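You operate a simulated robot arm through the tools that you are given. There is no shell and no other tool. Be economical: measure what you need, move in short steps, check, and stop when the job is done.

You run a simulated two-armed robot. Do the job below in one go: nothing can be reset, and whatever is moved stays where it is left.

JOB
Wipe up the spill on the door end of the plank table with the green cloth and put it back.

It is judged by the outcome, as a careful person would: the job done as asked, and still so three seconds after it is handed in. It fails if anything else is knocked over, pushed out of place, dropped, spilled or broken. Flat cloth is picked up by pressing the open fingertips on it (5 to 10 N) and closing them slowly along it; thin cloth reads only 2 to 8 mm in the jaws.

ROBOT AND FRAMES
Two 6-joint arms with two-finger grippers on one trunk, on a base that drives. Base frame: it is fixed to the floor where the robot stands at the start and does not move with it; the origin is under the middle of the robot, x ahead of it, y to its left, z up; the surface under the hand at the start is at about z = 720. Units: mm, rad, N and s.
The left shoulder is at the start at [30, 178, 888], the right one opposite. With the tool pointing down near the work surface each hand reaches from about 440 to 840 mm from the robot's upright axis, wherever it stands, measured 20 degrees to its own side. Payload 2.54 kg a hand.
The TCP of each hand is the grasp point between the finger pads, 30 mm short of the fingertips. In the tool frame z runs along the fingers and y along their closing line. The gripper opens to 116 mm. The gripper's body begins 95 mm behind the TCP.
Orientation is told as [roll, pitch, yaw] about the base's x, y, z axes, in that order, counted from this pose: with the fingers straight down and closing along the base's y, the tool's x points along the base's -x, its y along +y and its z along -z.

CONTROLS
- The arms move only by the tool apply_moves. It takes "left_targets", "right_targets" or both (then of equal length, played together; a hand with none holds still); each is text: rows parted by semicolons, each of 7 numbers parted by spaces: the turn, a rotation vector about the tool's x, y, z in units of 45 degrees (1.0 is 45 degrees), then the shift along the tool's x, y, z in units of 500 mm (1.0 is 500 mm), then the gripper command, from -1 (fully open) to 1 (shut), values between in proportion. In form: ax ay az tx ty tz claw; .... A call has 1 to 10 rows; each row is the pose to reach, as a shift and turn from the pose commanded when the call began, along the tool's axes at that moment. A call with a number of a shift or a turn outside -1 to 1 is refused whole. Rows are played at 5 a second. More than 50 mm and 0.15 rad between two rows, or a gripper value outside its range, and nothing of the call is played. A pose out of reach is approached as far as the arm can. The call stops where the force on the tool passes 40 N (or 10 N more than at its start, if that is more) or the arm is blocked; 0.2 s more then pass. Each finger travels about 153 mm/s and halts on what it meets, pressing with about 42 N; the grip force reading is that of the motor and also rises with nothing between the fingers. The clock runs only during rows and for 0.2 s after the last one: add rows that repeat a pose to give the fingers time. The reply holds the time, the measured pose of the TCP, the force on the tool along the base axes, the opening and the grip force, in the units named above and with some noise, with the torque about the TCP (base axes, N m) and any sound that the robot's microphone picked up.
- Cameras (640 x 400 px; columns grow to the right, rows downward): "scene" is now at [35.8, 1.3, 1596]; the picture's right is [0.04, -1.00, 0.00], its down [-0.88, -0.03, -0.47] and it looks along [0.47, 0.02, -0.88] (base axes); focal length 260 px, centre (320, 200). "left" rides on the left gripper at [69, 15, -122] in its tool frame; the picture's right is [-0.21, 0.98, 0.00], its down [-0.83, -0.18, -0.53] and it looks along [-0.52, -0.11, 0.85] (tool axes); focal length 251 px, centre (320, 200). "right" rides on the right gripper at [69, -15, -122] in its tool frame; the picture's right is [0.21, 0.98, 0.00], its down [-0.83, 0.18, -0.53] and it looks along [-0.52, 0.11, 0.85] (tool axes); focal length 251 px, centre (320, 200). There is no depth. A picture from a camera that has moved, and an enlarged one, comes with that camera's place and axes in the base frame and with its lens.
- get_image(camera): a new picture of that camera. No time passes.
- move_column(by): slides the trunk up (or, below 0, down) by that many mm; the arms and the scene camera ride with it, the base frame stays. It gives what a move gives, with no picture.
- base_move(legs): drives the robot by 1 to 6 legs, each [ahead, left, turn to the left] in mm, mm and rad, along the robot's own axes; the way and the turn of a leg run together, so that a leg with both is an arc; at most 1500 mm and 3.142 rad a leg. The arms and the cameras ride along, it lands a little off, and it stops where it bumps. It gives what a move gives.
- pan_tilt(pan, tilt): turns the head with the scene camera to pan (to the left, within 2.496 rad either way) and tilt (down, from -0.506 to 1.204), counted from straight ahead of the robot. It gives what a move gives.
- close_up(camera, box): a new picture of the part [left, top, right, bottom] of that camera's present view, enlarged. No time passes.
- close_job(): hands the job in; it is judged then, once.

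Work in short steps. Places have to be worked out from the pictures, the camera data and where the tool is seen: move nearer, look again, correct. Check each grasp and each placing, and mend what went wrong. You have 120 turns and 88 pictures in all, those below and enlarged ones among them. Open the grippers and draw the arms clear of the work before you hand the job in, unless the task says otherwise; then end with one line.

The tools are called after "Call:" as name(argument=value, ...) on one line, values as JSON. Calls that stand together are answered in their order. apply_moves: Moves the arms, as the interface text tells. Its arguments: {"type":"object","properties":{"left_targets":{"type":"string"},"right_targets":{"type":"string"}},"required":[]} The other tools are called the same way: move_column (by) slides the trunk up or down; base_move (legs) drives the base; pan_tilt (pan, tilt) turns the head that bears the scene camera; get_image (camera) takes a picture; close_up (camera, box) takes an enlarged picture of a part of a camera's view; close_job () hands the job in.

At the start:

```text
time_s: 0.0
left_eef_pos: [525.6, 146.9, 999.8]
left_tcp_rot: [-0.001, 0.001, 0.0]
left_wrist_force: [-0.3, 0.6, 0.7]
left_moment: [0.04, 0.03, 0.03]
left_opening: 116.2
left_gripper_force: 0.0
right_eef_pos: [463.4, -342.8, 939.6]
right_tcp_rot: [0.0, 0.0, 0.0]
right_wrist_force: [-0.7, -0.4, -0.6]
right_moment: [-0.02, 0.0, -0.03]
right_opening: 116.0
right_gripper_force: 0.0
trunk travel left (down, up): [-100.0, 440.0]
robot x, y, heading: [-1.6, -0.8, -0.001]
head pan, tilt: [0.037, 1.082]
```

scene: 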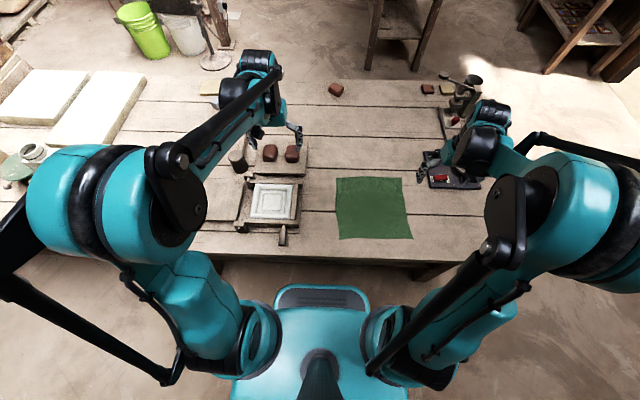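
right: 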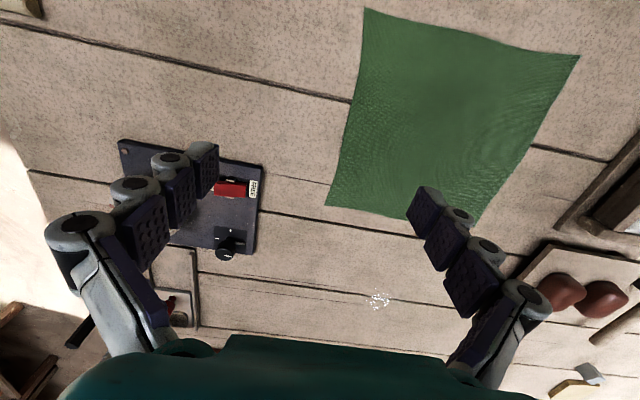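
left: 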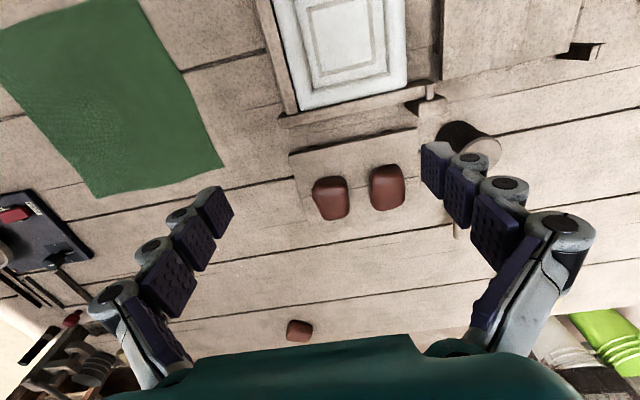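

The scene shows a plank table with a green cloth at about x≈470, y≈-150. I need to find the door and the spill, so I'll pan the head first.

Call:
pan_tilt(pan=-0.9, tilt=0.5)

Call:
get_image(camera="scene")

Call:
pan_tilt(pan=0.9, tilt=0.5)

Call:
get_image(camera="scene")

Call:
pan_tilt(pan=0.0, tilt=0.6)

Call:
get_image(camera="scene")

```text
time_s: 1.2
left_eef_pos: [525.7, 146.8, 1000.3]
left_tcp_rot: [-0.001, 0.0, -0.001]
left_wrist_force: [1.0, 0.1, 0.6]
left_moment: [-0.01, -0.01, 0.01]
left_opening: 116.1
left_gripper_force: 0.1
right_eef_pos: [463.3, -341.9, 938.7]
right_tcp_rot: [-0.002, 0.001, 0.002]
right_wrist_force: [0.9, 0.6, 0.3]
right_moment: [0.01, 0.0, 0.0]
right_opening: 116.0
right_gripper_force: 0.2
trunk travel left (down, up): [-100.0, 440.0]
robot x, y, heading: [1.0, -1.1, -0.001]
head pan, tilt: [-0.901, 0.499]
```

```text
84 pictures are left
camera scene: at [28.1, -72.3, 1642.6], right [-0.78, -0.62, 0.0], down [-0.3, 0.38, -0.88], along [0.55, -0.69, -0.48], focal length 260 px, centre (320, 200)
```

scene: 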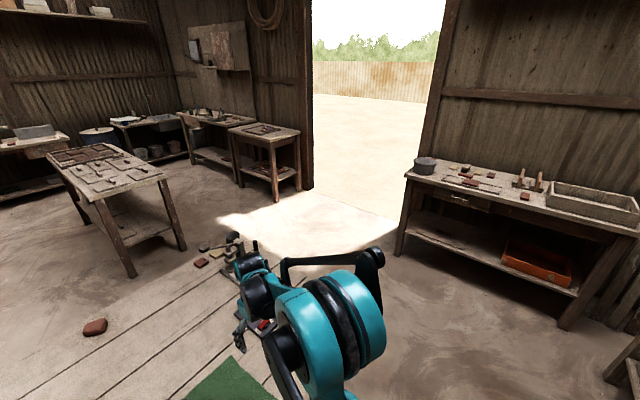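

```text
time_s: 3.0
left_eef_pos: [523.7, 146.6, 1001.7]
left_tcp_rot: [0.0, 0.0, 0.0]
left_wrist_force: [0.0, -0.1, 0.2]
left_moment: [0.0, -0.01, 0.01]
left_opening: 115.9
left_gripper_force: 0.1
right_eef_pos: [463.4, -341.7, 938.9]
right_tcp_rot: [-0.001, -0.001, -0.001]
right_wrist_force: [-0.6, -0.5, -0.5]
right_moment: [0.02, -0.02, -0.02]
right_opening: 116.0
right_gripper_force: 0.1
trunk travel left (down, up): [-100.0, 440.0]
robot x, y, heading: [-0.3, 1.1, 0.002]
head pan, tilt: [0.901, 0.499]
```

```text
83 pictures are left
camera scene: at [28.1, 70.2, 1642.6], right [0.78, -0.62, 0.0], down [-0.3, -0.38, -0.88], along [0.55, 0.69, -0.48], focal length 260 px, centre (320, 200)
```

scene: 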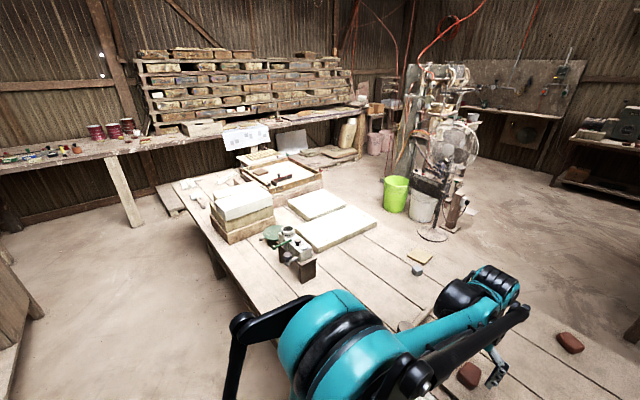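

```text
time_s: 4.2
left_eef_pos: [526.0, 146.5, 1000.2]
left_tcp_rot: [-0.001, 0.0, 0.0]
left_wrist_force: [-0.5, 0.2, -0.3]
left_moment: [-0.03, -0.03, -0.02]
left_opening: 115.8
left_gripper_force: 0.0
right_eef_pos: [464.0, -342.7, 938.9]
right_tcp_rot: [0.0, 0.001, 0.001]
right_wrist_force: [0.7, -0.2, -0.4]
right_moment: [-0.03, -0.01, 0.01]
right_opening: 116.0
right_gripper_force: 0.1
trunk travel left (down, up): [-100.0, 440.0]
robot x, y, heading: [-0.4, 2.5, -0.001]
head pan, tilt: [0.0, 0.6]
```

```text
82 pictures are left
camera scene: at [60.0, -1.0, 1633.5], right [0.0, -1.0, 0.0], down [-0.56, 0.0, -0.83], along [0.83, 0.0, -0.56], focal length 260 px, centre (320, 200)
```

scene: 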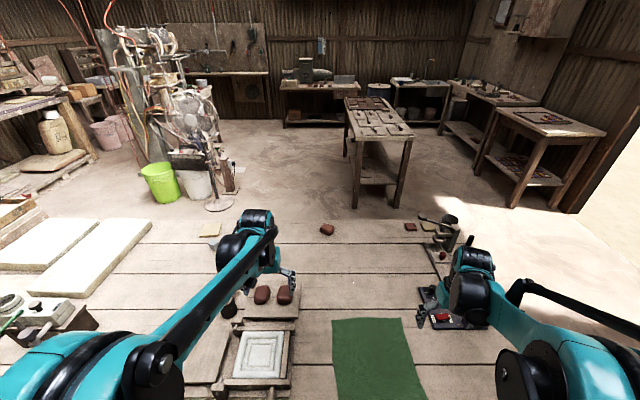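

The doorway is to the robot's right (-y), so the door end is the right end of the table. The right wrist view shows a faint glint near (819,-141), so I'll zoom in for the spill.

Call:
close_up(camera="scene", box=[290, 200, 490, 325])

Call:
close_up(camera="right", box=[180, 150, 580, 400])

```text
3.20 times, centred on (390, 262) of scene
camera zoom: at [60.0, -1.0, 1633.5], right [0.0, -1.0, 0.0], down [-0.56, 0.0, -0.83], along [0.83, 0.0, -0.56], focal length 832 px, centre (96, 0)
```

zoom: 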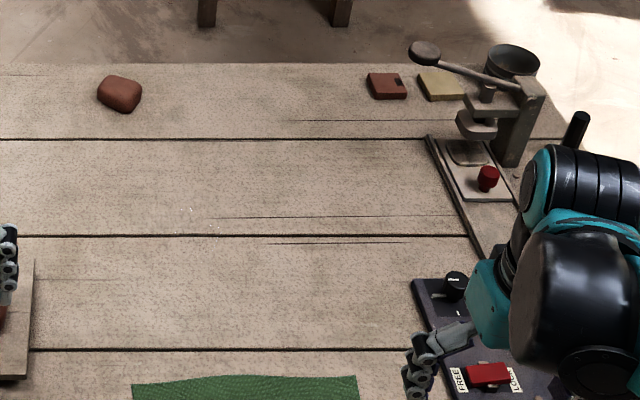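

```text
1.60 times, centred on (380, 275) of right
camera zoom: at [396.0, -357.5, 1060.2], right [-0.21, 0.98, 0.0], down [0.83, 0.18, 0.53], along [0.52, 0.11, -0.85], focal length 402 px, centre (224, 80)
```

zoom: 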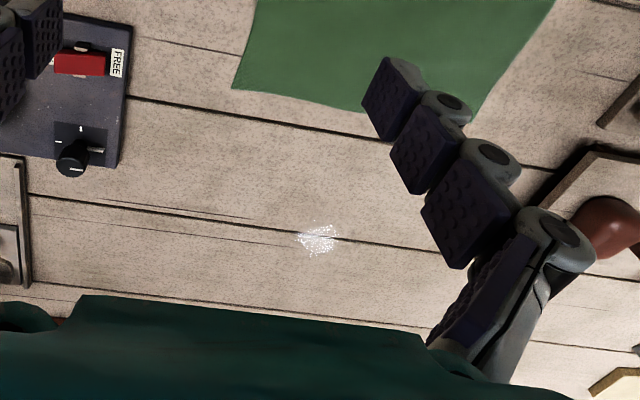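

The glints sit near (819,-141), probably a clear puddle. I'll bring the right hand above that area, staying high, for a closer look.

Call:
apply_moves(right_targets="0 0 0 -0.06 0.06 -0.02 -1; 0 0 0 -0.12 0.12 -0.04 -1; 0 0 0 -0.18 0.18 -0.04 -1; 0 0 0 -0.24 0.24 -0.04 -1; 0 0 0 -0.3 0.3 -0.04 -1; 0 0 0 -0.34 0.34 -0.04 -1")

Call:
get_image(camera="right")

Call:
get_image(camera="scene")

```text
time_s: 5.6
left_eef_pos: [525.1, 146.0, 1000.7]
left_tcp_rot: [0.001, 0.0, -0.001]
left_wrist_force: [-0.7, -0.1, -0.7]
left_moment: [0.0, 0.0, 0.02]
left_opening: 116.0
left_gripper_force: 0.0
right_eef_pos: [635.3, -172.3, 958.3]
right_tcp_rot: [0.001, -0.001, 0.001]
right_wrist_force: [0.0, -0.1, -0.2]
right_moment: [0.0, -0.01, 0.0]
right_opening: 116.0
right_gripper_force: 0.0
trunk travel left (down, up): [-100.0, 440.0]
robot x, y, heading: [0.5, 0.2, 0.0]
head pan, tilt: [0.0, 0.6]
```

```text
79 pictures are left
camera right: at [566.6, -187.2, 1079.8], right [-0.21, 0.98, 0.0], down [0.83, 0.18, 0.53], along [0.52, 0.11, -0.85], focal length 251 px, centre (320, 200)
```

right: 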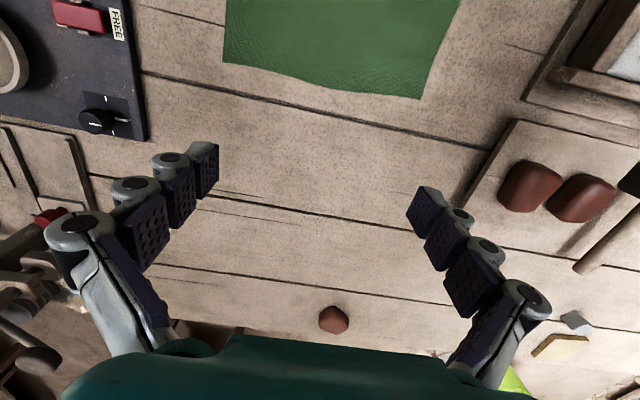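

```text
78 pictures are left
camera scene: at [60.6, -0.6, 1633.5], right [0.0, -1.0, 0.0], down [-0.57, 0.0, -0.82], along [0.82, 0.0, -0.57], focal length 260 px, centre (320, 200)
```

scene: 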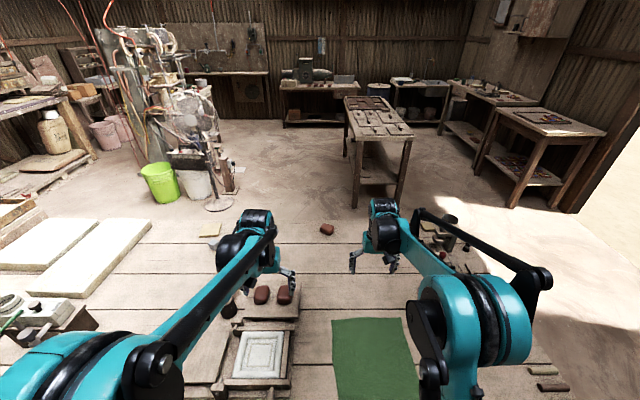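

A tiny glint remains near (320,232). I'll zoom in there for the puddle outline, and in on the rest of the right end in the scene view.

Call:
close_up(camera="right", box=[230, 170, 410, 282])

Call:
pan_tilt(pan=-0.6, tilt=0.9)

Call:
get_image(camera="scene")

```text
3.56 times, centred on (320, 226) of right
camera zoom: at [566.6, -187.2, 1079.8], right [-0.21, 0.98, 0.0], down [0.83, 0.18, 0.53], along [0.52, 0.11, -0.85], focal length 894 px, centre (320, 108)
```

zoom: 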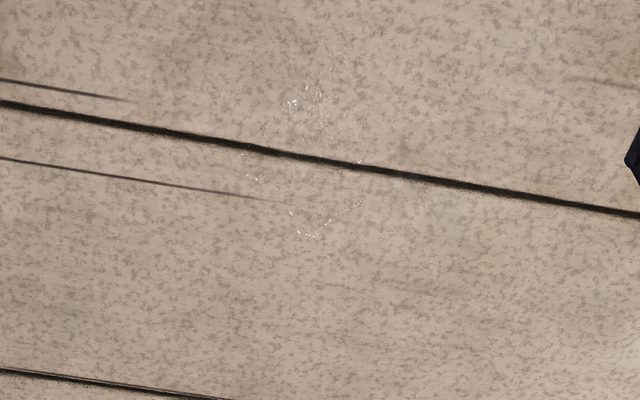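

```text
time_s: 6.6
left_eef_pos: [525.5, 146.6, 999.8]
left_tcp_rot: [0.0, -0.001, 0.0]
left_wrist_force: [-0.4, -0.3, 0.1]
left_moment: [0.0, 0.0, 0.02]
left_opening: 116.2
left_gripper_force: 0.1
right_eef_pos: [633.6, -172.4, 958.4]
right_tcp_rot: [0.0, 0.0, 0.001]
right_wrist_force: [0.7, 0.4, 0.8]
right_moment: [0.0, -0.01, 0.0]
right_opening: 115.7
right_gripper_force: 0.0
trunk travel left (down, up): [-100.0, 440.0]
robot x, y, heading: [1.1, -1.7, 0.002]
head pan, tilt: [-0.6, 0.901]
```

```text
76 pictures are left
camera scene: at [33.9, -43.6, 1608.8], right [-0.56, -0.83, 0.0], down [-0.65, 0.44, -0.62], along [0.51, -0.35, -0.78], focal length 260 px, centre (320, 200)
```

scene: 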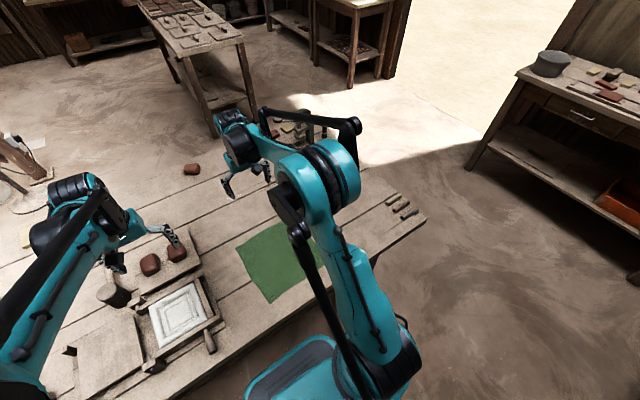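

The glint outline marks a clear puddle of about 70×100 mm centred near (815,-142), well into the door half of the table. The cloth's corners are about (602,-38), (615,-300), (360,-314) and (350,-55). My plan is to pinch both far corners with two hands, so I'll pull the right hand back and shift the base right to centre on the work.

Call:
apply_moves(right_targets="0 0 0 0.08 0.02 -0.04 -1; 0 0 0 0.16 0.04 -0.06 -1; 0 0 0 0.2 0.05 -0.06 -1")

Call:
base_move(legs=[[0, -150, 0]])

Call:
pan_tilt(pan=0, tilt=1.1)

Call:
get_image(camera="scene")

Call:
get_image(camera="right")

Call:
get_image(camera="left")

```text
time_s: 7.4
left_eef_pos: [525.1, 146.6, 1000.5]
left_tcp_rot: [0.001, -0.002, 0.0]
left_wrist_force: [0.1, 0.7, 0.3]
left_moment: [0.0, 0.02, 0.0]
left_opening: 115.8
left_gripper_force: 0.1
right_eef_pos: [533.1, -147.2, 988.5]
right_tcp_rot: [-0.001, 0.0, 0.0]
right_wrist_force: [0.1, -0.2, -1.0]
right_moment: [0.03, -0.03, 0.03]
right_opening: 116.0
right_gripper_force: 0.0
trunk travel left (down, up): [-100.0, 440.0]
robot x, y, heading: [-1.0, 2.8, 0.0]
head pan, tilt: [-0.6, 0.901]
```

```text
time_s: 8.8
left_eef_pos: [525.8, -5.0, 999.0]
left_tcp_rot: [0.002, 0.001, 0.001]
left_wrist_force: [0.2, -0.5, 0.2]
left_moment: [0.05, -0.01, -0.01]
left_opening: 115.7
left_gripper_force: 0.0
right_eef_pos: [533.4, -300.3, 988.0]
right_tcp_rot: [0.004, 0.0, 0.001]
right_wrist_force: [-0.6, 0.0, -0.7]
right_moment: [0.06, -0.04, -0.03]
right_opening: 115.9
right_gripper_force: 0.0
trunk travel left (down, up): [-100.0, 440.0]
robot x, y, heading: [-1.4, -150.1, -0.001]
head pan, tilt: [-0.6, 0.901]
```

```text
time_s: 9.8
left_eef_pos: [525.9, -3.5, 999.7]
left_tcp_rot: [-0.001, -0.001, 0.002]
left_wrist_force: [0.0, -0.6, 0.7]
left_moment: [0.03, 0.0, 0.02]
left_opening: 116.0
left_gripper_force: 0.1
right_eef_pos: [534.2, -298.0, 987.8]
right_tcp_rot: [0.0, 0.0, 0.001]
right_wrist_force: [0.9, -0.3, -0.2]
right_moment: [-0.05, -0.01, 0.04]
right_opening: 115.9
right_gripper_force: 0.0
trunk travel left (down, up): [-100.0, 440.0]
robot x, y, heading: [2.2, -150.4, -0.002]
head pan, tilt: [0.0, 1.1]
```

```text
75 pictures are left
camera scene: at [35.0, -152.5, 1594.9], right [0.0, -1.0, 0.0], down [-0.89, 0.0, -0.45], along [0.45, 0.0, -0.89], focal length 260 px, centre (320, 200)
```

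scene: 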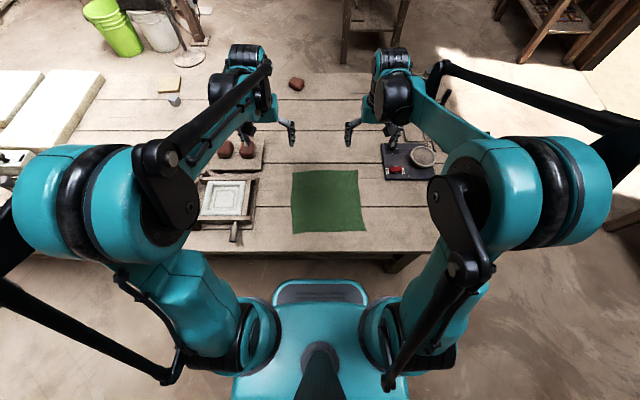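

```text
74 pictures are left
camera right: at [466.1, -313.5, 1109.7], right [-0.22, 0.98, 0.0], down [0.83, 0.18, 0.53], along [0.52, 0.12, -0.85], focal length 251 px, centre (320, 200)
```

right: 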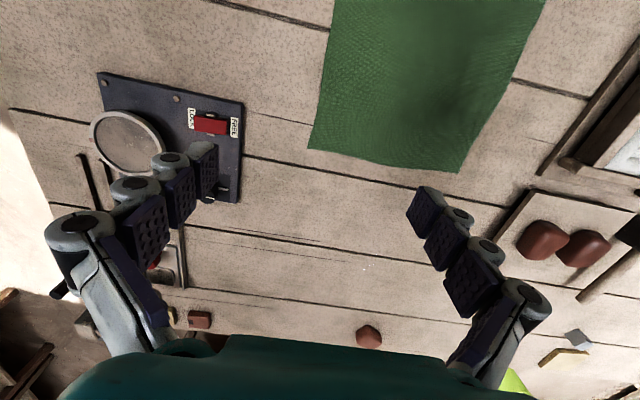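

```text
73 pictures are left
camera left: at [455.4, 11.9, 1121.3], right [0.21, 0.98, 0.0], down [0.83, -0.18, 0.53], along [0.52, -0.11, -0.85], focal length 251 px, centre (320, 200)
```

left: 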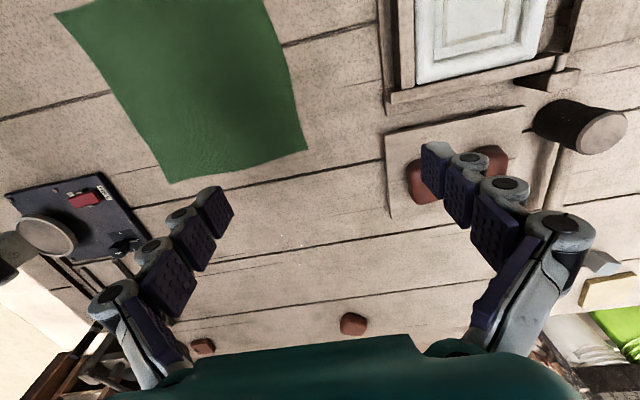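

From the newest scene view the cloth corners are (607,-40), (617,-301), (354,-320) and (342,-57), which I'll use for putting it back. I'll bring both hands above the two far corners, half closed and 50 mm above the table.

Call:
apply_moves(left_targets="0 0 0 -0.03 -0.04 0.06 0.0; 0 0 0 -0.06 -0.08 0.14 0.31; 0 0 0 -0.09 -0.12 0.22 0.31; 0 0 0 -0.118 -0.153 0.3 0.31; 0 0 0 -0.118 -0.153 0.37 0.31; 0 0 0 -0.118 -0.153 0.4 0.31", right_targets="0 0 0 -0.03 0.02 0.06 0.0; 0 0 0 -0.06 0.04 0.12 0.31; 0 0 0 -0.09 0.06 0.2 0.31; 0 0 0 -0.118 0.072 0.28 0.31; 0 0 0 -0.118 0.072 0.34 0.31; 0 0 0 -0.118 0.072 0.376 0.31")

Call:
get_image(camera="right")

Call:
get_image(camera="left")

```text
time_s: 11.2
left_eef_pos: [584.0, -81.0, 801.7]
left_tcp_rot: [0.002, -0.002, 0.003]
left_wrist_force: [0.8, -0.2, 0.9]
left_moment: [0.0, -0.03, 0.01]
left_opening: 40.1
left_gripper_force: 0.0
right_eef_pos: [592.9, -262.0, 799.8]
right_tcp_rot: [0.001, 0.001, 0.003]
right_wrist_force: [1.4, -0.2, -1.0]
right_moment: [-0.02, -0.01, -0.01]
right_opening: 40.0
right_gripper_force: 0.1
trunk travel left (down, up): [-100.0, 440.0]
robot x, y, heading: [0.1, -151.5, 0.003]
head pan, tilt: [0.0, 1.1]
```

```text
72 pictures are left
camera right: at [525.1, -277.0, 921.1], right [-0.22, 0.98, 0.0], down [0.83, 0.18, 0.53], along [0.52, 0.12, -0.85], focal length 251 px, centre (320, 200)
```

right: 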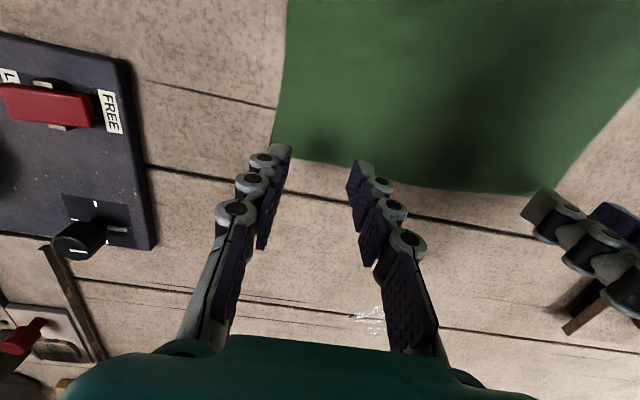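

```text
71 pictures are left
camera left: at [515.3, -65.2, 921.5], right [0.21, 0.98, 0.0], down [0.83, -0.18, 0.53], along [0.52, -0.11, -0.85], focal length 251 px, centre (320, 200)
```

left: 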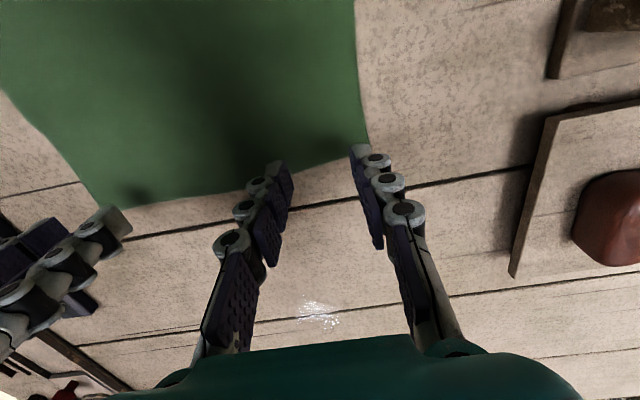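

The close views put the far corners at (595,-39) and (602,-301), a bit nearer than I had them. I'll shift back about 14 mm and lower until the fingertips press lightly.

Call:
apply_moves(left_targets="0 0 0 0.024 0 0.03 0.31; 0 0 0 0.026 0 0.07 0.31; 0 0 0 0.026 0 0.09 0.31; 0 0 0 0.026 0 0.098 0.31; 0 0 0 0.026 0 0.102 0.31", right_targets="0 0 0 0.028 0 0.03 0.31; 0 0 0 0.03 0 0.07 0.31; 0 0 0 0.03 0 0.09 0.31; 0 0 0 0.03 0 0.095 0.31; 0 0 0 0.03 0 0.098 0.31")

```text
time_s: 12.4
left_eef_pos: [572.0, -79.5, 750.3]
left_tcp_rot: [-0.001, -0.003, 0.002]
left_wrist_force: [3.3, 0.1, 16.9]
left_moment: [0.08, -0.04, -0.01]
left_opening: 41.3
left_gripper_force: 0.5
right_eef_pos: [577.1, -262.1, 752.8]
right_tcp_rot: [-0.002, -0.001, 0.002]
right_wrist_force: [0.0, -0.6, -0.5]
right_moment: [0.01, 0.02, 0.0]
right_opening: 39.8
right_gripper_force: 0.1
trunk travel left (down, up): [-100.0, 440.0]
robot x, y, heading: [-0.2, -151.4, 0.001]
head pan, tilt: [0.0, 1.1]
```

The left hand presses with 17 N, which is too much, and the right isn't touching yet. I'll raise the left by about 1 mm and lower the right by about 2 mm.

Call:
apply_moves(left_targets="0 0 0 0 0 -0.001 0.31; 0 0 0 0 0 -0.002 0.31; 0 0 0 0 0 -0.002 0.31", right_targets="0 0 0 0 0 0.002 0.31; 0 0 0 0 0 0.0045 0.31; 0 0 0 0 0 0.0045 0.31")

```text
time_s: 13.2
left_eef_pos: [570.6, -79.9, 751.1]
left_tcp_rot: [0.001, 0.001, 0.002]
left_wrist_force: [-0.3, 0.4, 4.2]
left_moment: [0.01, 0.02, 0.01]
left_opening: 39.6
left_gripper_force: 0.0
right_eef_pos: [577.3, -261.4, 750.7]
right_tcp_rot: [-0.001, -0.003, 0.002]
right_wrist_force: [2.6, -0.8, 13.3]
right_moment: [-0.15, -0.03, 0.01]
right_opening: 41.0
right_gripper_force: 0.8
trunk travel left (down, up): [-100.0, 440.0]
robot x, y, heading: [0.4, -150.4, 0.003]
head pan, tilt: [0.0, 1.1]
```

Left reads 4 N and right 13 N, so I'll trim both toward about 8 N and close the fingers slowly along the cloth.

Call:
apply_moves(left_targets="0 0 0 0 0 0.0006 0.31; 0 0 0 0 0 0.0006 0.38; 0 0 0 0 0 0.0006 0.46; 0 0 0 0 0 0.0006 0.54; 0 0 0 0 0 0.0006 0.62; 0 0 0 0 0 0.0006 0.7; 0 0 0 0 0 0.0006 0.78; 0 0 0 0 0 0.0006 0.86; 0 0 0 0 0 0.0006 0.94; 0 0 0 0 0 0.0006 1", right_targets="0 0 0 0 0 -0.001 0.31; 0 0 0 0 0 -0.001 0.38; 0 0 0 0 0 -0.001 0.46; 0 0 0 0 0 -0.001 0.54; 0 0 0 0 0 -0.001 0.62; 0 0 0 0 0 -0.001 0.7; 0 0 0 0 0 -0.001 0.78; 0 0 0 0 0 -0.001 0.86; 0 0 0 0 0 -0.001 0.94; 0 0 0 0 0 -0.001 1")

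Call:
get_image(camera="right")

Call:
get_image(camera="left")

```text
time_s: 15.4
left_eef_pos: [571.6, -80.7, 749.7]
left_tcp_rot: [0.0, -0.001, 0.002]
left_wrist_force: [-0.7, 3.7, 7.8]
left_moment: [-0.32, 0.03, 0.01]
left_opening: 0.0
left_gripper_force: 26.4
right_eef_pos: [577.6, -262.3, 749.9]
right_tcp_rot: [0.0, 0.0, 0.001]
right_wrist_force: [-0.2, -0.8, -0.8]
right_moment: [-0.03, 0.0, 0.0]
right_opening: 0.0
right_gripper_force: 28.7
trunk travel left (down, up): [-100.0, 440.0]
robot x, y, heading: [-2.2, -151.9, 0.004]
head pan, tilt: [0.0, 1.1]
```

```text
70 pictures are left
camera right: at [509.5, -277.4, 872.0], right [-0.22, 0.98, 0.0], down [0.83, 0.18, 0.53], along [0.52, 0.12, -0.85], focal length 251 px, centre (320, 200)
```

right: 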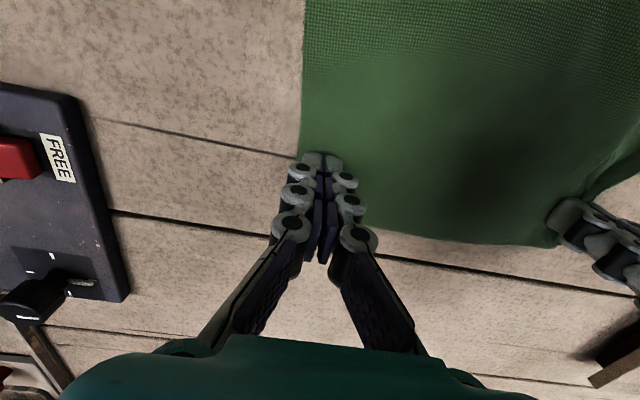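

```text
69 pictures are left
camera left: at [501.6, -64.6, 870.9], right [0.21, 0.98, 0.0], down [0.83, -0.18, 0.53], along [0.52, -0.11, -0.85], focal length 251 px, centre (320, 200)
```

left: 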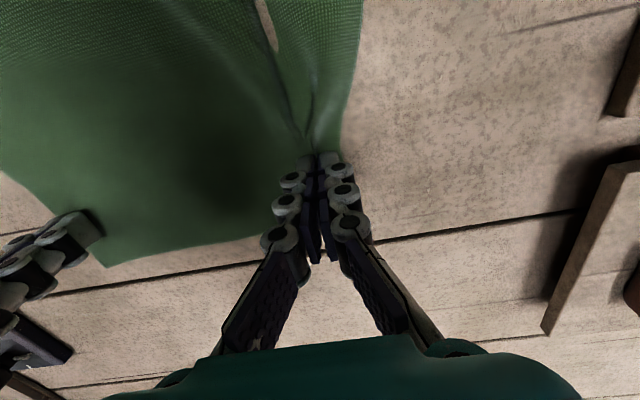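

Both jaws read 0 mm, so neither caught the cloth; the left only made a ridge and the right lost pressure. I'll reopen in place and check the forces.

Call:
apply_moves(left_targets="0 0 0 0 0 -0.01 1; 0 0 0 0 0 -0.01 0.31; 0 0 0 0 0 -0.01 0.31; 0 0 0 0 0 0 0.31; 0 0 0 0 0 0 0.31", right_targets="0 0 0 0 0 -0.01 1; 0 0 0 0 0 -0.01 0.31; 0 0 0 0 0 -0.01 0.31; 0 0 0 0 0 0.0005 0.31; 0 0 0 0 0 0.0005 0.31")

Call:
get_image(camera="left")

```text
time_s: 16.6
left_eef_pos: [571.1, -80.1, 751.2]
left_tcp_rot: [-0.001, -0.003, 0.004]
left_wrist_force: [1.2, 0.2, 14.7]
left_moment: [0.03, -0.08, -0.03]
left_opening: 40.4
left_gripper_force: 0.5
right_eef_pos: [577.1, -263.2, 750.9]
right_tcp_rot: [0.001, -0.001, 0.002]
right_wrist_force: [0.6, -0.3, -0.2]
right_moment: [-0.02, 0.0, 0.03]
right_opening: 40.0
right_gripper_force: 0.0
trunk travel left (down, up): [-100.0, 440.0]
robot x, y, heading: [-1.6, -149.9, 0.006]
head pan, tilt: [0.0, 1.1]
```

```text
68 pictures are left
camera left: at [500.5, -63.8, 871.5], right [0.21, 0.98, 0.0], down [0.83, -0.18, 0.54], along [0.52, -0.11, -0.84], focal length 251 px, centre (320, 200)
```

left: 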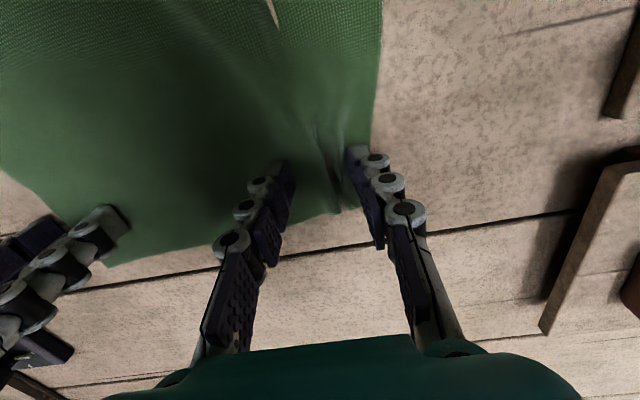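

Left presses with 15 N over a small ridge, and the right has no contact. I'll ease the left slightly and press the right 1 mm down, then close part way and check.

Call:
apply_moves(left_targets="0 0 0 0 0 -0.0006 0.31; 0 0 0 0 0 -0.0006 0.35; 0 0 0 0 0 -0.0006 0.4; 0 0 0 0 0 -0.0006 0.45; 0 0 0 0 0 -0.0006 0.5; 0 0 0 0 0 -0.0006 0.55; 0 0 0 0 0 -0.0006 0.6", right_targets="0 0 0 0 0 0.001 0.31; 0 0 0 0 0 0.002 0.31; 0 0 0 0 0 0.002 0.31; 0 0 0 0 0 0.002 0.31; 0 0 0 0 0 0.002 0.31; 0 0 0 0 0 0.002 0.31; 0 0 0 0 0 0.002 0.31")

```text
time_s: 18.2
left_eef_pos: [569.9, -78.6, 749.9]
left_tcp_rot: [-0.001, -0.002, 0.002]
left_wrist_force: [-0.8, -0.4, 12.5]
left_moment: [-0.03, 0.02, -0.02]
left_opening: 22.8
left_gripper_force: 0.0
right_eef_pos: [577.0, -262.2, 749.0]
right_tcp_rot: [-0.001, -0.003, 0.002]
right_wrist_force: [3.0, 1.5, 10.2]
right_moment: [0.36, -0.03, -0.05]
right_opening: 42.3
right_gripper_force: 0.9
trunk travel left (down, up): [-100.0, 440.0]
robot x, y, heading: [1.5, -150.9, 0.002]
head pan, tilt: [0.0, 1.1]
```

Left holds 12 N at 23 mm and right presses 10 N, so I'll keep closing both slowly.

Call:
apply_moves(left_targets="0 0 0 0 0 0 0.64; 0 0 0 0 0 0 0.68; 0 0 0 0 0 0 0.72; 0 0 0 0 0 0 0.76; 0 0 0 0 0 0 0.8; 0 0 0 0 0 0 0.84; 0 0 0 0 0 0 0.88; 0 0 0 0 0 0 0.92; 0 0 0 0 0 0 0.96; 0 0 0 0 0 0 1", right_targets="0 0 0 0 0 0 0.34; 0 0 0 0 0 0 0.37; 0 0 0 0 0 0 0.4; 0 0 0 0 0 0 0.43; 0 0 0 0 0 0 0.46; 0 0 0 0 0 0 0.49; 0 0 0 0 0 0 0.52; 0 0 0 0 0 0 0.55; 0 0 0 0 0 0 0.58; 0 0 0 0 0 0 0.6")

Call:
get_image(camera="left")

Call:
get_image(camera="right")

```text
time_s: 20.4
left_eef_pos: [570.0, -79.4, 749.7]
left_tcp_rot: [0.001, 0.0, 0.002]
left_wrist_force: [0.5, -2.1, -2.0]
left_moment: [0.07, 0.01, -0.02]
left_opening: 5.1
left_gripper_force: 39.6
right_eef_pos: [576.4, -263.3, 749.4]
right_tcp_rot: [0.0, -0.002, 0.002]
right_wrist_force: [-1.5, 0.8, 10.1]
right_moment: [0.05, 0.0, 0.02]
right_opening: 24.1
right_gripper_force: 0.1
trunk travel left (down, up): [-100.0, 440.0]
robot x, y, heading: [-0.2, -154.7, 0.002]
head pan, tilt: [0.0, 1.1]
```

```text
67 pictures are left
camera left: at [500.7, -64.1, 871.3], right [0.21, 0.98, 0.0], down [0.83, -0.18, 0.53], along [0.52, -0.11, -0.85], focal length 251 px, centre (320, 200)
```

left: 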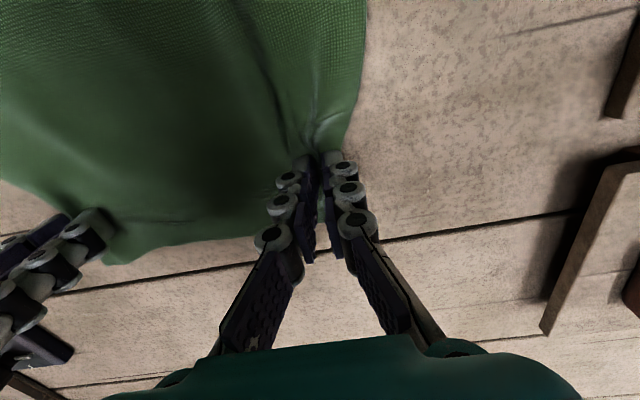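

```text
66 pictures are left
camera right: at [509.6, -277.8, 870.9], right [-0.22, 0.98, 0.0], down [0.82, 0.18, 0.53], along [0.52, 0.12, -0.85], focal length 251 px, centre (320, 200)
```

right: 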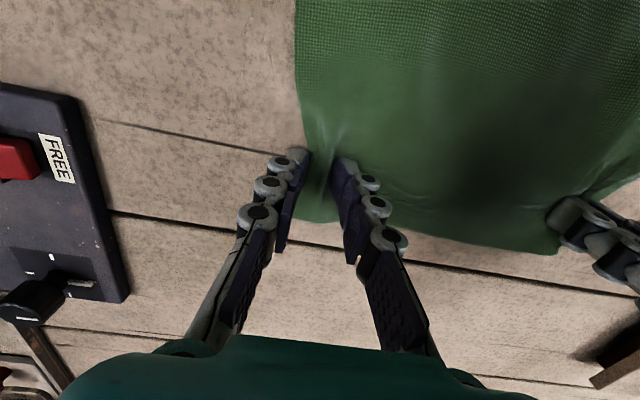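

The left hand caught the cloth (5.1 mm, 40 N). I'll finish closing the right hand.

Call:
apply_moves(right_targets="0 0 0 0 0 0.0004 0.64; 0 0 0 0 0 0.0004 0.68; 0 0 0 0 0 0.0004 0.72; 0 0 0 0 0 0.0004 0.76; 0 0 0 0 0 0.0004 0.8; 0 0 0 0 0 0.0004 0.84; 0 0 0 0 0 0.0004 0.88; 0 0 0 0 0 0.0004 0.92; 0 0 0 0 0 0.0004 0.96; 0 0 0 0 0 0.0004 1")

Call:
get_image(camera="right")

```text
time_s: 22.6
left_eef_pos: [570.2, -78.9, 749.9]
left_tcp_rot: [0.002, -0.003, 0.002]
left_wrist_force: [-0.4, -4.2, 11.4]
left_moment: [-0.17, -0.09, -0.05]
left_opening: 1.1
left_gripper_force: 32.7
right_eef_pos: [577.6, -260.0, 749.1]
right_tcp_rot: [0.0, -0.001, 0.006]
right_wrist_force: [-0.5, 9.1, 16.1]
right_moment: [0.3, -0.01, 0.06]
right_opening: 2.8
right_gripper_force: 32.1
trunk travel left (down, up): [-100.0, 440.0]
robot x, y, heading: [-2.3, -152.0, 0.003]
head pan, tilt: [0.0, 1.1]
```

```text
65 pictures are left
camera right: at [509.1, -277.0, 870.9], right [-0.22, 0.98, 0.0], down [0.82, 0.18, 0.54], along [0.52, 0.12, -0.84], focal length 251 px, centre (320, 200)
```

right: 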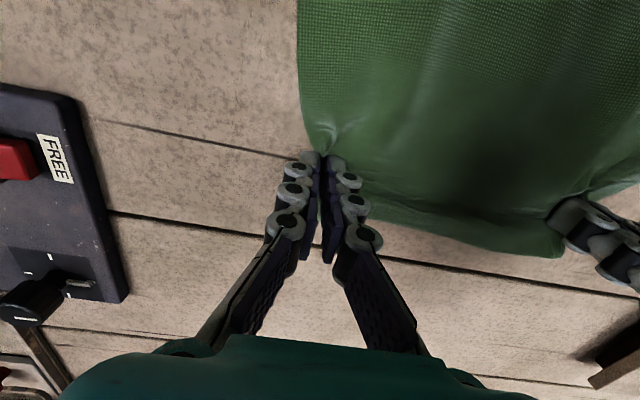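

Right reads 2.8 mm, but left has dropped to 1.1 mm. I'll lift both 20 mm to see whether they hold.

Call:
apply_moves(left_targets="0 0 0 0 0 -0.02 1; 0 0 0 0 0 -0.04 1; 0 0 0 0 0 -0.04 1", right_targets="0 0 0 0 0 -0.02 1; 0 0 0 0 0 -0.04 1; 0 0 0 0 0 -0.04 1")

Call:
get_image(camera="left")

Call:
get_image(camera="right")

```text
time_s: 23.4
left_eef_pos: [571.9, -79.7, 769.4]
left_tcp_rot: [0.001, 0.0, 0.002]
left_wrist_force: [0.4, -5.7, -2.1]
left_moment: [-0.12, 0.03, -0.1]
left_opening: 3.9
left_gripper_force: 33.4
right_eef_pos: [577.0, -262.6, 768.1]
right_tcp_rot: [-0.001, -0.001, 0.001]
right_wrist_force: [-0.3, 7.0, -0.7]
right_moment: [0.09, 0.05, -0.01]
right_opening: 2.7
right_gripper_force: 32.9
trunk travel left (down, up): [-100.0, 440.0]
robot x, y, heading: [-0.4, -151.1, 0.005]
head pan, tilt: [0.0, 1.1]
```

```text
64 pictures are left
camera left: at [501.9, -63.6, 891.2], right [0.21, 0.98, 0.0], down [0.83, -0.18, 0.53], along [0.52, -0.11, -0.85], focal length 251 px, centre (320, 200)
```

left: 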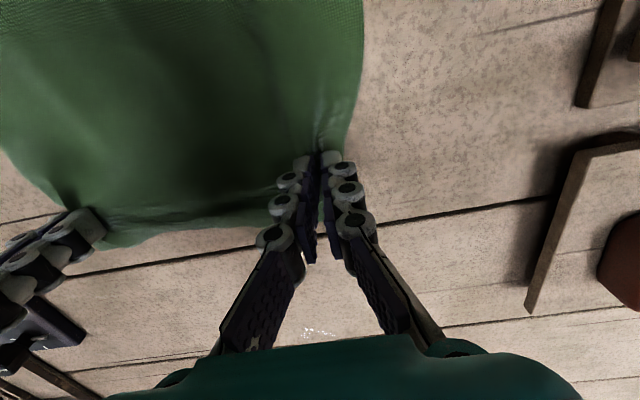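

```text
63 pictures are left
camera right: at [509.7, -277.2, 889.4], right [-0.22, 0.98, 0.0], down [0.83, 0.18, 0.53], along [0.52, 0.12, -0.85], focal length 251 px, centre (320, 200)
```

right: 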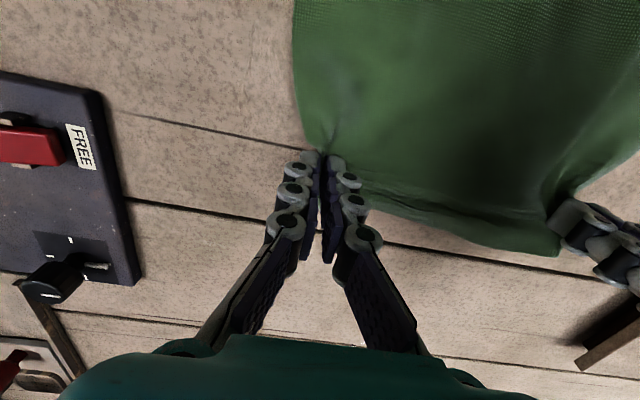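

Both hands hold the far edge. I'll relax the tension a little, then drive the base ahead about 70 mm, which also trails the cloth toward the spill and gives reach.

Call:
apply_moves(left_targets="0 0 0 0 -0.006 0 1; 0 0 0 0 -0.012 0 1", right_targets="0 0 0 0 0.004 0 1; 0 0 0 0 0.008 0 1")

Call:
base_move(legs=[[40, 0, 0], [30, 0, 0]])

Call:
get_image(camera="scene")

```text
time_s: 24.0
left_eef_pos: [570.9, -85.9, 769.5]
left_tcp_rot: [0.0, 0.0, 0.004]
left_wrist_force: [1.6, 0.0, 4.0]
left_moment: [-0.03, 0.07, 0.0]
left_opening: 0.0
left_gripper_force: 29.0
right_eef_pos: [576.2, -258.6, 768.3]
right_tcp_rot: [-0.003, 0.0, 0.003]
right_wrist_force: [0.5, 0.1, 0.0]
right_moment: [0.02, -0.06, -0.01]
right_opening: 0.0
right_gripper_force: 28.5
trunk travel left (down, up): [-100.0, 440.0]
robot x, y, heading: [-4.9, -152.1, -0.002]
head pan, tilt: [0.0, 1.1]
```

```text
time_s: 25.3
left_eef_pos: [642.4, -85.8, 769.4]
left_tcp_rot: [-0.001, 0.002, 0.003]
left_wrist_force: [1.8, 1.0, -0.7]
left_moment: [0.0, 0.07, 0.05]
left_opening: 1.6
left_gripper_force: 33.0
right_eef_pos: [650.6, -258.2, 766.4]
right_tcp_rot: [0.0, 0.002, 0.003]
right_wrist_force: [1.4, 0.0, -0.2]
right_moment: [-0.01, 0.03, -0.03]
right_opening: 0.1
right_gripper_force: 28.9
trunk travel left (down, up): [-100.0, 440.0]
robot x, y, heading: [71.1, -149.1, 0.004]
head pan, tilt: [0.0, 1.1]
```

```text
62 pictures are left
camera scene: at [108.4, -152.4, 1594.8], right [0.0, -1.0, 0.0], down [-0.89, 0.0, -0.45], along [0.45, 0.0, -0.89], focal length 260 px, centre (320, 200)
```

scene: 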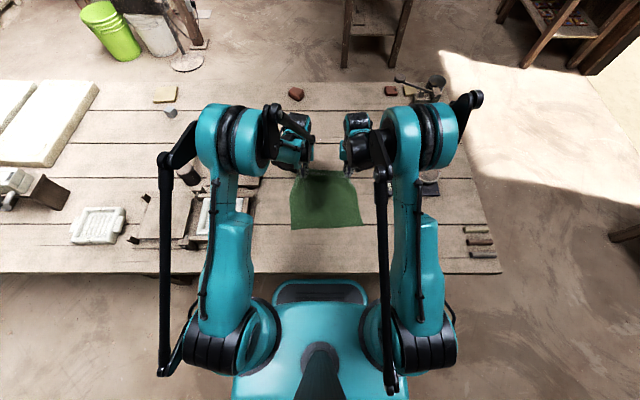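

The base moved freely. I'll check that the cloth is still held, since the jaws read near zero.

Call:
get_image(camera="left")

Call:
get_image(camera="right")

```text
61 pictures are left
camera left: at [573.3, -70.3, 890.3], right [0.21, 0.98, 0.0], down [0.83, -0.18, 0.53], along [0.52, -0.11, -0.85], focal length 251 px, centre (320, 200)
```

left: 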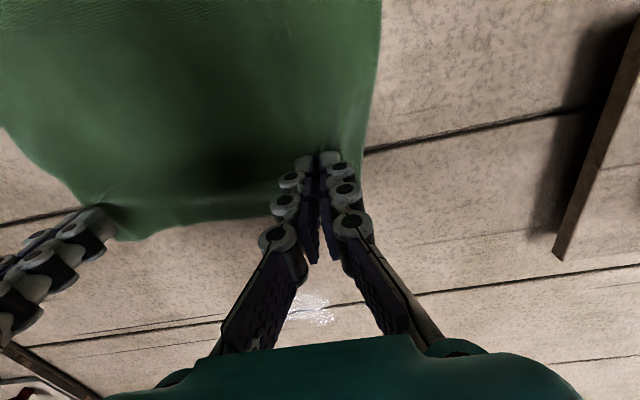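

```text
60 pictures are left
camera right: at [581.9, -272.5, 888.1], right [-0.22, 0.98, 0.0], down [0.83, 0.18, 0.53], along [0.52, 0.12, -0.85], focal length 251 px, centre (320, 200)
```

right: 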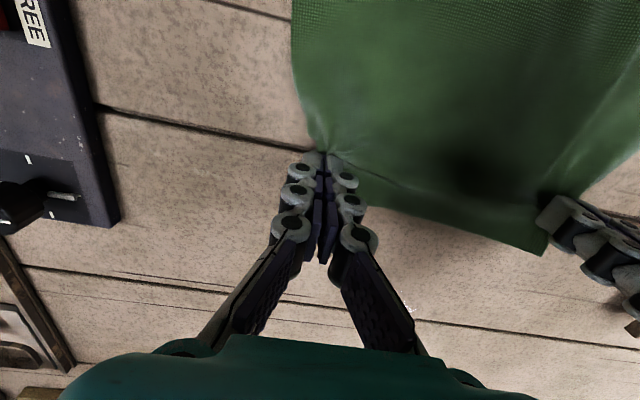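

Both still hold, and the glint centre now computes to (812,-131). I'll lower to table contact while shifting left (+y) about 33 mm to line up, and start the drag ahead.

Call:
apply_moves(left_targets="0 0 0 -0.03 0.03 0.01 1; 0 0 0 -0.06 0.066 0.02 1; 0 0 0 -0.09 0.066 0.028 1; 0 0 0 -0.12 0.066 0.034 1; 0 0 0 -0.15 0.066 0.036 1; 0 0 0 -0.19 0.066 0.036 1; 0 0 0 -0.23 0.066 0.036 1; 0 0 0 -0.23 0.066 0.036 1", right_targets="0 0 0 -0.03 0.03 0.01 1; 0 0 0 -0.06 0.066 0.02 1; 0 0 0 -0.09 0.066 0.026 1; 0 0 0 -0.12 0.066 0.03 1; 0 0 0 -0.15 0.066 0.032 1; 0 0 0 -0.19 0.066 0.032 1; 0 0 0 -0.23 0.066 0.032 1; 0 0 0 -0.23 0.066 0.032 1")

Call:
get_image(camera="left")

Call:
get_image(camera="right")

```text
time_s: 27.1
left_eef_pos: [756.6, -52.9, 753.2]
left_tcp_rot: [-0.001, 0.001, 0.002]
left_wrist_force: [0.6, -2.6, 3.0]
left_moment: [0.37, 0.07, -0.01]
left_opening: 0.1
left_gripper_force: 27.4
right_eef_pos: [762.1, -223.8, 750.9]
right_tcp_rot: [0.0, 0.001, 0.003]
right_wrist_force: [0.6, -0.4, -0.9]
right_moment: [-0.02, 0.02, -0.02]
right_opening: 0.1
right_gripper_force: 28.9
trunk travel left (down, up): [-100.0, 440.0]
robot x, y, heading: [71.9, -150.8, 0.004]
head pan, tilt: [0.0, 1.1]
```

```text
59 pictures are left
camera left: at [687.0, -36.8, 873.3], right [0.21, 0.98, 0.0], down [0.83, -0.18, 0.53], along [0.52, -0.11, -0.85], focal length 251 px, centre (320, 200)
```

left: 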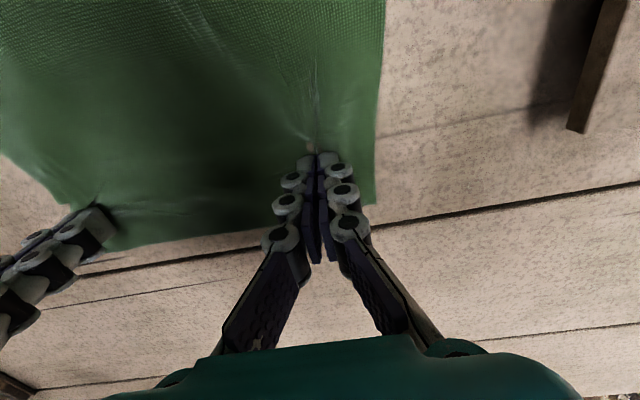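

```text
58 pictures are left
camera right: at [695.0, -239.1, 872.3], right [-0.22, 0.98, 0.0], down [0.83, 0.18, 0.53], along [0.52, 0.12, -0.85], focal length 251 px, centre (320, 200)
```

right: 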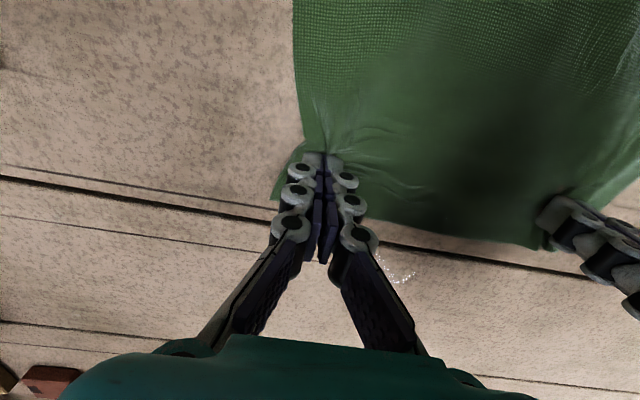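

The cloth's leading edge is around x=790, with puddle glints still showing out to about 850. I'll drag on another 100 mm in small steps, pressing lightly.

Call:
apply_moves(left_targets="0 0 0 -0.04 0 0.002 1; 0 0 0 -0.08 0 0.003 1; 0 0 0 -0.12 0 0.003 1; 0 0 0 -0.16 0 0.003 1; 0 0 0 -0.2 0 0.003 1; 0 0 0 -0.2 0 0.003 1", right_targets="0 0 0 -0.04 0 0.001 1; 0 0 0 -0.08 0 0.002 1; 0 0 0 -0.12 0 0.002 1; 0 0 0 -0.16 0 0.002 1; 0 0 0 -0.2 0 0.002 1; 0 0 0 -0.2 0 0.002 1")

Call:
get_image(camera="left")

Call:
get_image(camera="right")

```text
time_s: 28.5
left_eef_pos: [857.0, -51.4, 749.7]
left_tcp_rot: [0.0, 0.001, 0.003]
left_wrist_force: [0.1, -2.1, -1.2]
left_moment: [-0.2, 0.01, 0.02]
left_opening: 0.5
left_gripper_force: 26.1
right_eef_pos: [858.2, -223.6, 752.3]
right_tcp_rot: [-0.001, -0.004, 0.003]
right_wrist_force: [-0.5, 0.2, 0.2]
right_moment: [-0.01, 0.02, -0.06]
right_opening: 0.0
right_gripper_force: 28.0
right hand out of reach, approached as far as the arm can: row 5, 6
trunk travel left (down, up): [-100.0, 440.0]
robot x, y, heading: [69.5, -150.9, 0.001]
head pan, tilt: [0.0, 1.1]
```

```text
57 pictures are left
camera left: at [786.9, -35.9, 871.5], right [0.21, 0.98, 0.0], down [0.83, -0.18, 0.53], along [0.52, -0.11, -0.85], focal length 251 px, centre (320, 200)
```

left: 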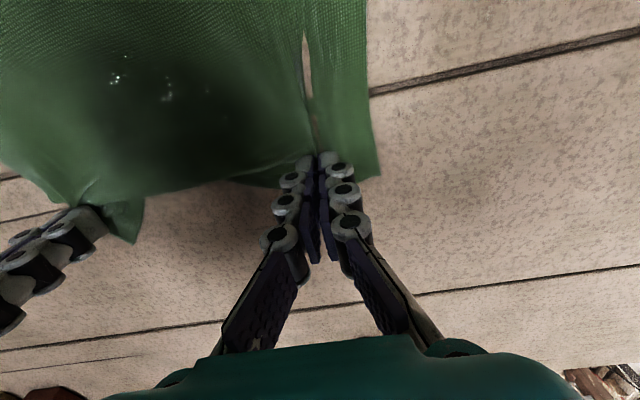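

```text
56 pictures are left
camera right: at [790.6, -239.1, 873.5], right [-0.22, 0.98, 0.0], down [0.82, 0.18, 0.54], along [0.52, 0.12, -0.84], focal length 251 px, centre (320, 200)
```

right: 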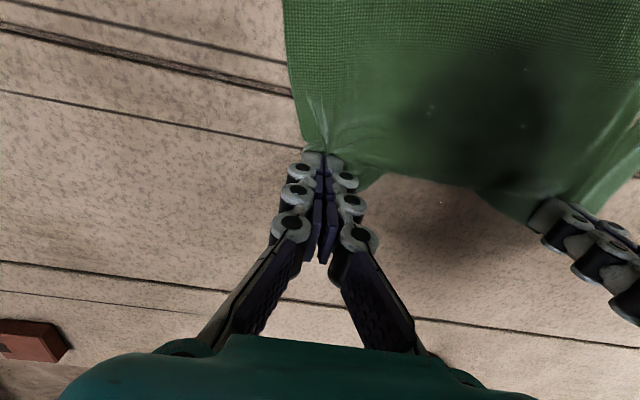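

Glints still show under the cloth around (785,-135), so light dragging isn't enough. I'll bring the right hand's cloth-wrapped fingertips over the puddle, with the left following at the same spacing, and press while stroking.

Call:
apply_moves(left_targets="0 0 0 0.03 0.05 -0.02 1; 0 0 0 0.07 0.12 -0.02 1; 0 0 0 0.11 0.18 -0.02 1; 0 0 0 0.11 0.18 -0.01 1", right_targets="0 0 0 0.03 0.05 -0.02 1; 0 0 0 0.07 0.12 -0.02 1; 0 0 0 0.13 0.18 -0.016 1; 0 0 0 0.13 0.18 0.002 1")

Call:
get_image(camera="right")

Call:
get_image(camera="left")

```text
time_s: 29.5
left_eef_pos: [803.4, 36.8, 754.4]
left_tcp_rot: [0.0, -0.001, 0.002]
left_wrist_force: [0.6, 1.7, -3.5]
left_moment: [-0.09, 0.03, 0.01]
left_opening: 5.5
left_gripper_force: 37.7
right_eef_pos: [794.2, -135.9, 750.5]
right_tcp_rot: [0.0, 0.0, 0.003]
right_wrist_force: [0.3, 0.1, 0.0]
right_moment: [-0.03, -0.01, -0.04]
right_opening: 0.0
right_gripper_force: 28.8
trunk travel left (down, up): [-100.0, 440.0]
robot x, y, heading: [70.4, -151.9, 0.008]
head pan, tilt: [0.0, 1.1]
```

```text
55 pictures are left
camera right: at [725.5, -150.3, 872.3], right [-0.22, 0.98, 0.0], down [0.83, 0.18, 0.53], along [0.52, 0.12, -0.85], focal length 251 px, centre (320, 200)
```

right: 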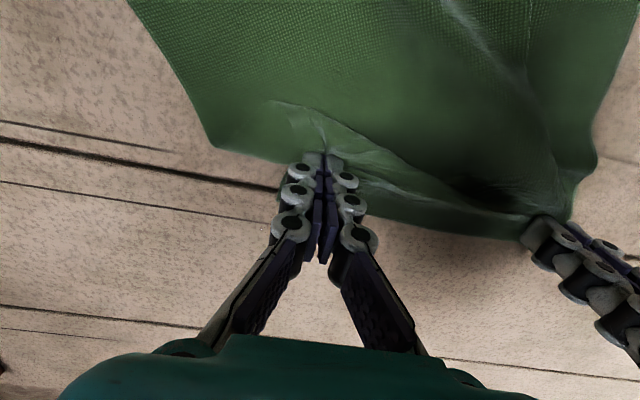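

```text
54 pictures are left
camera left: at [733.3, 52.0, 875.7], right [0.21, 0.98, 0.0], down [0.83, -0.18, 0.53], along [0.52, -0.11, -0.85], focal length 251 px, centre (320, 200)
```

left: 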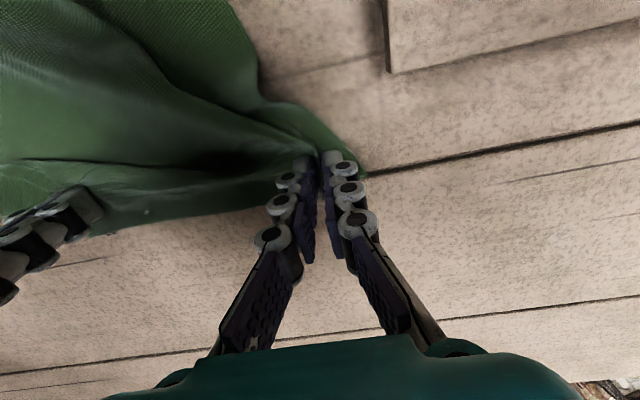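

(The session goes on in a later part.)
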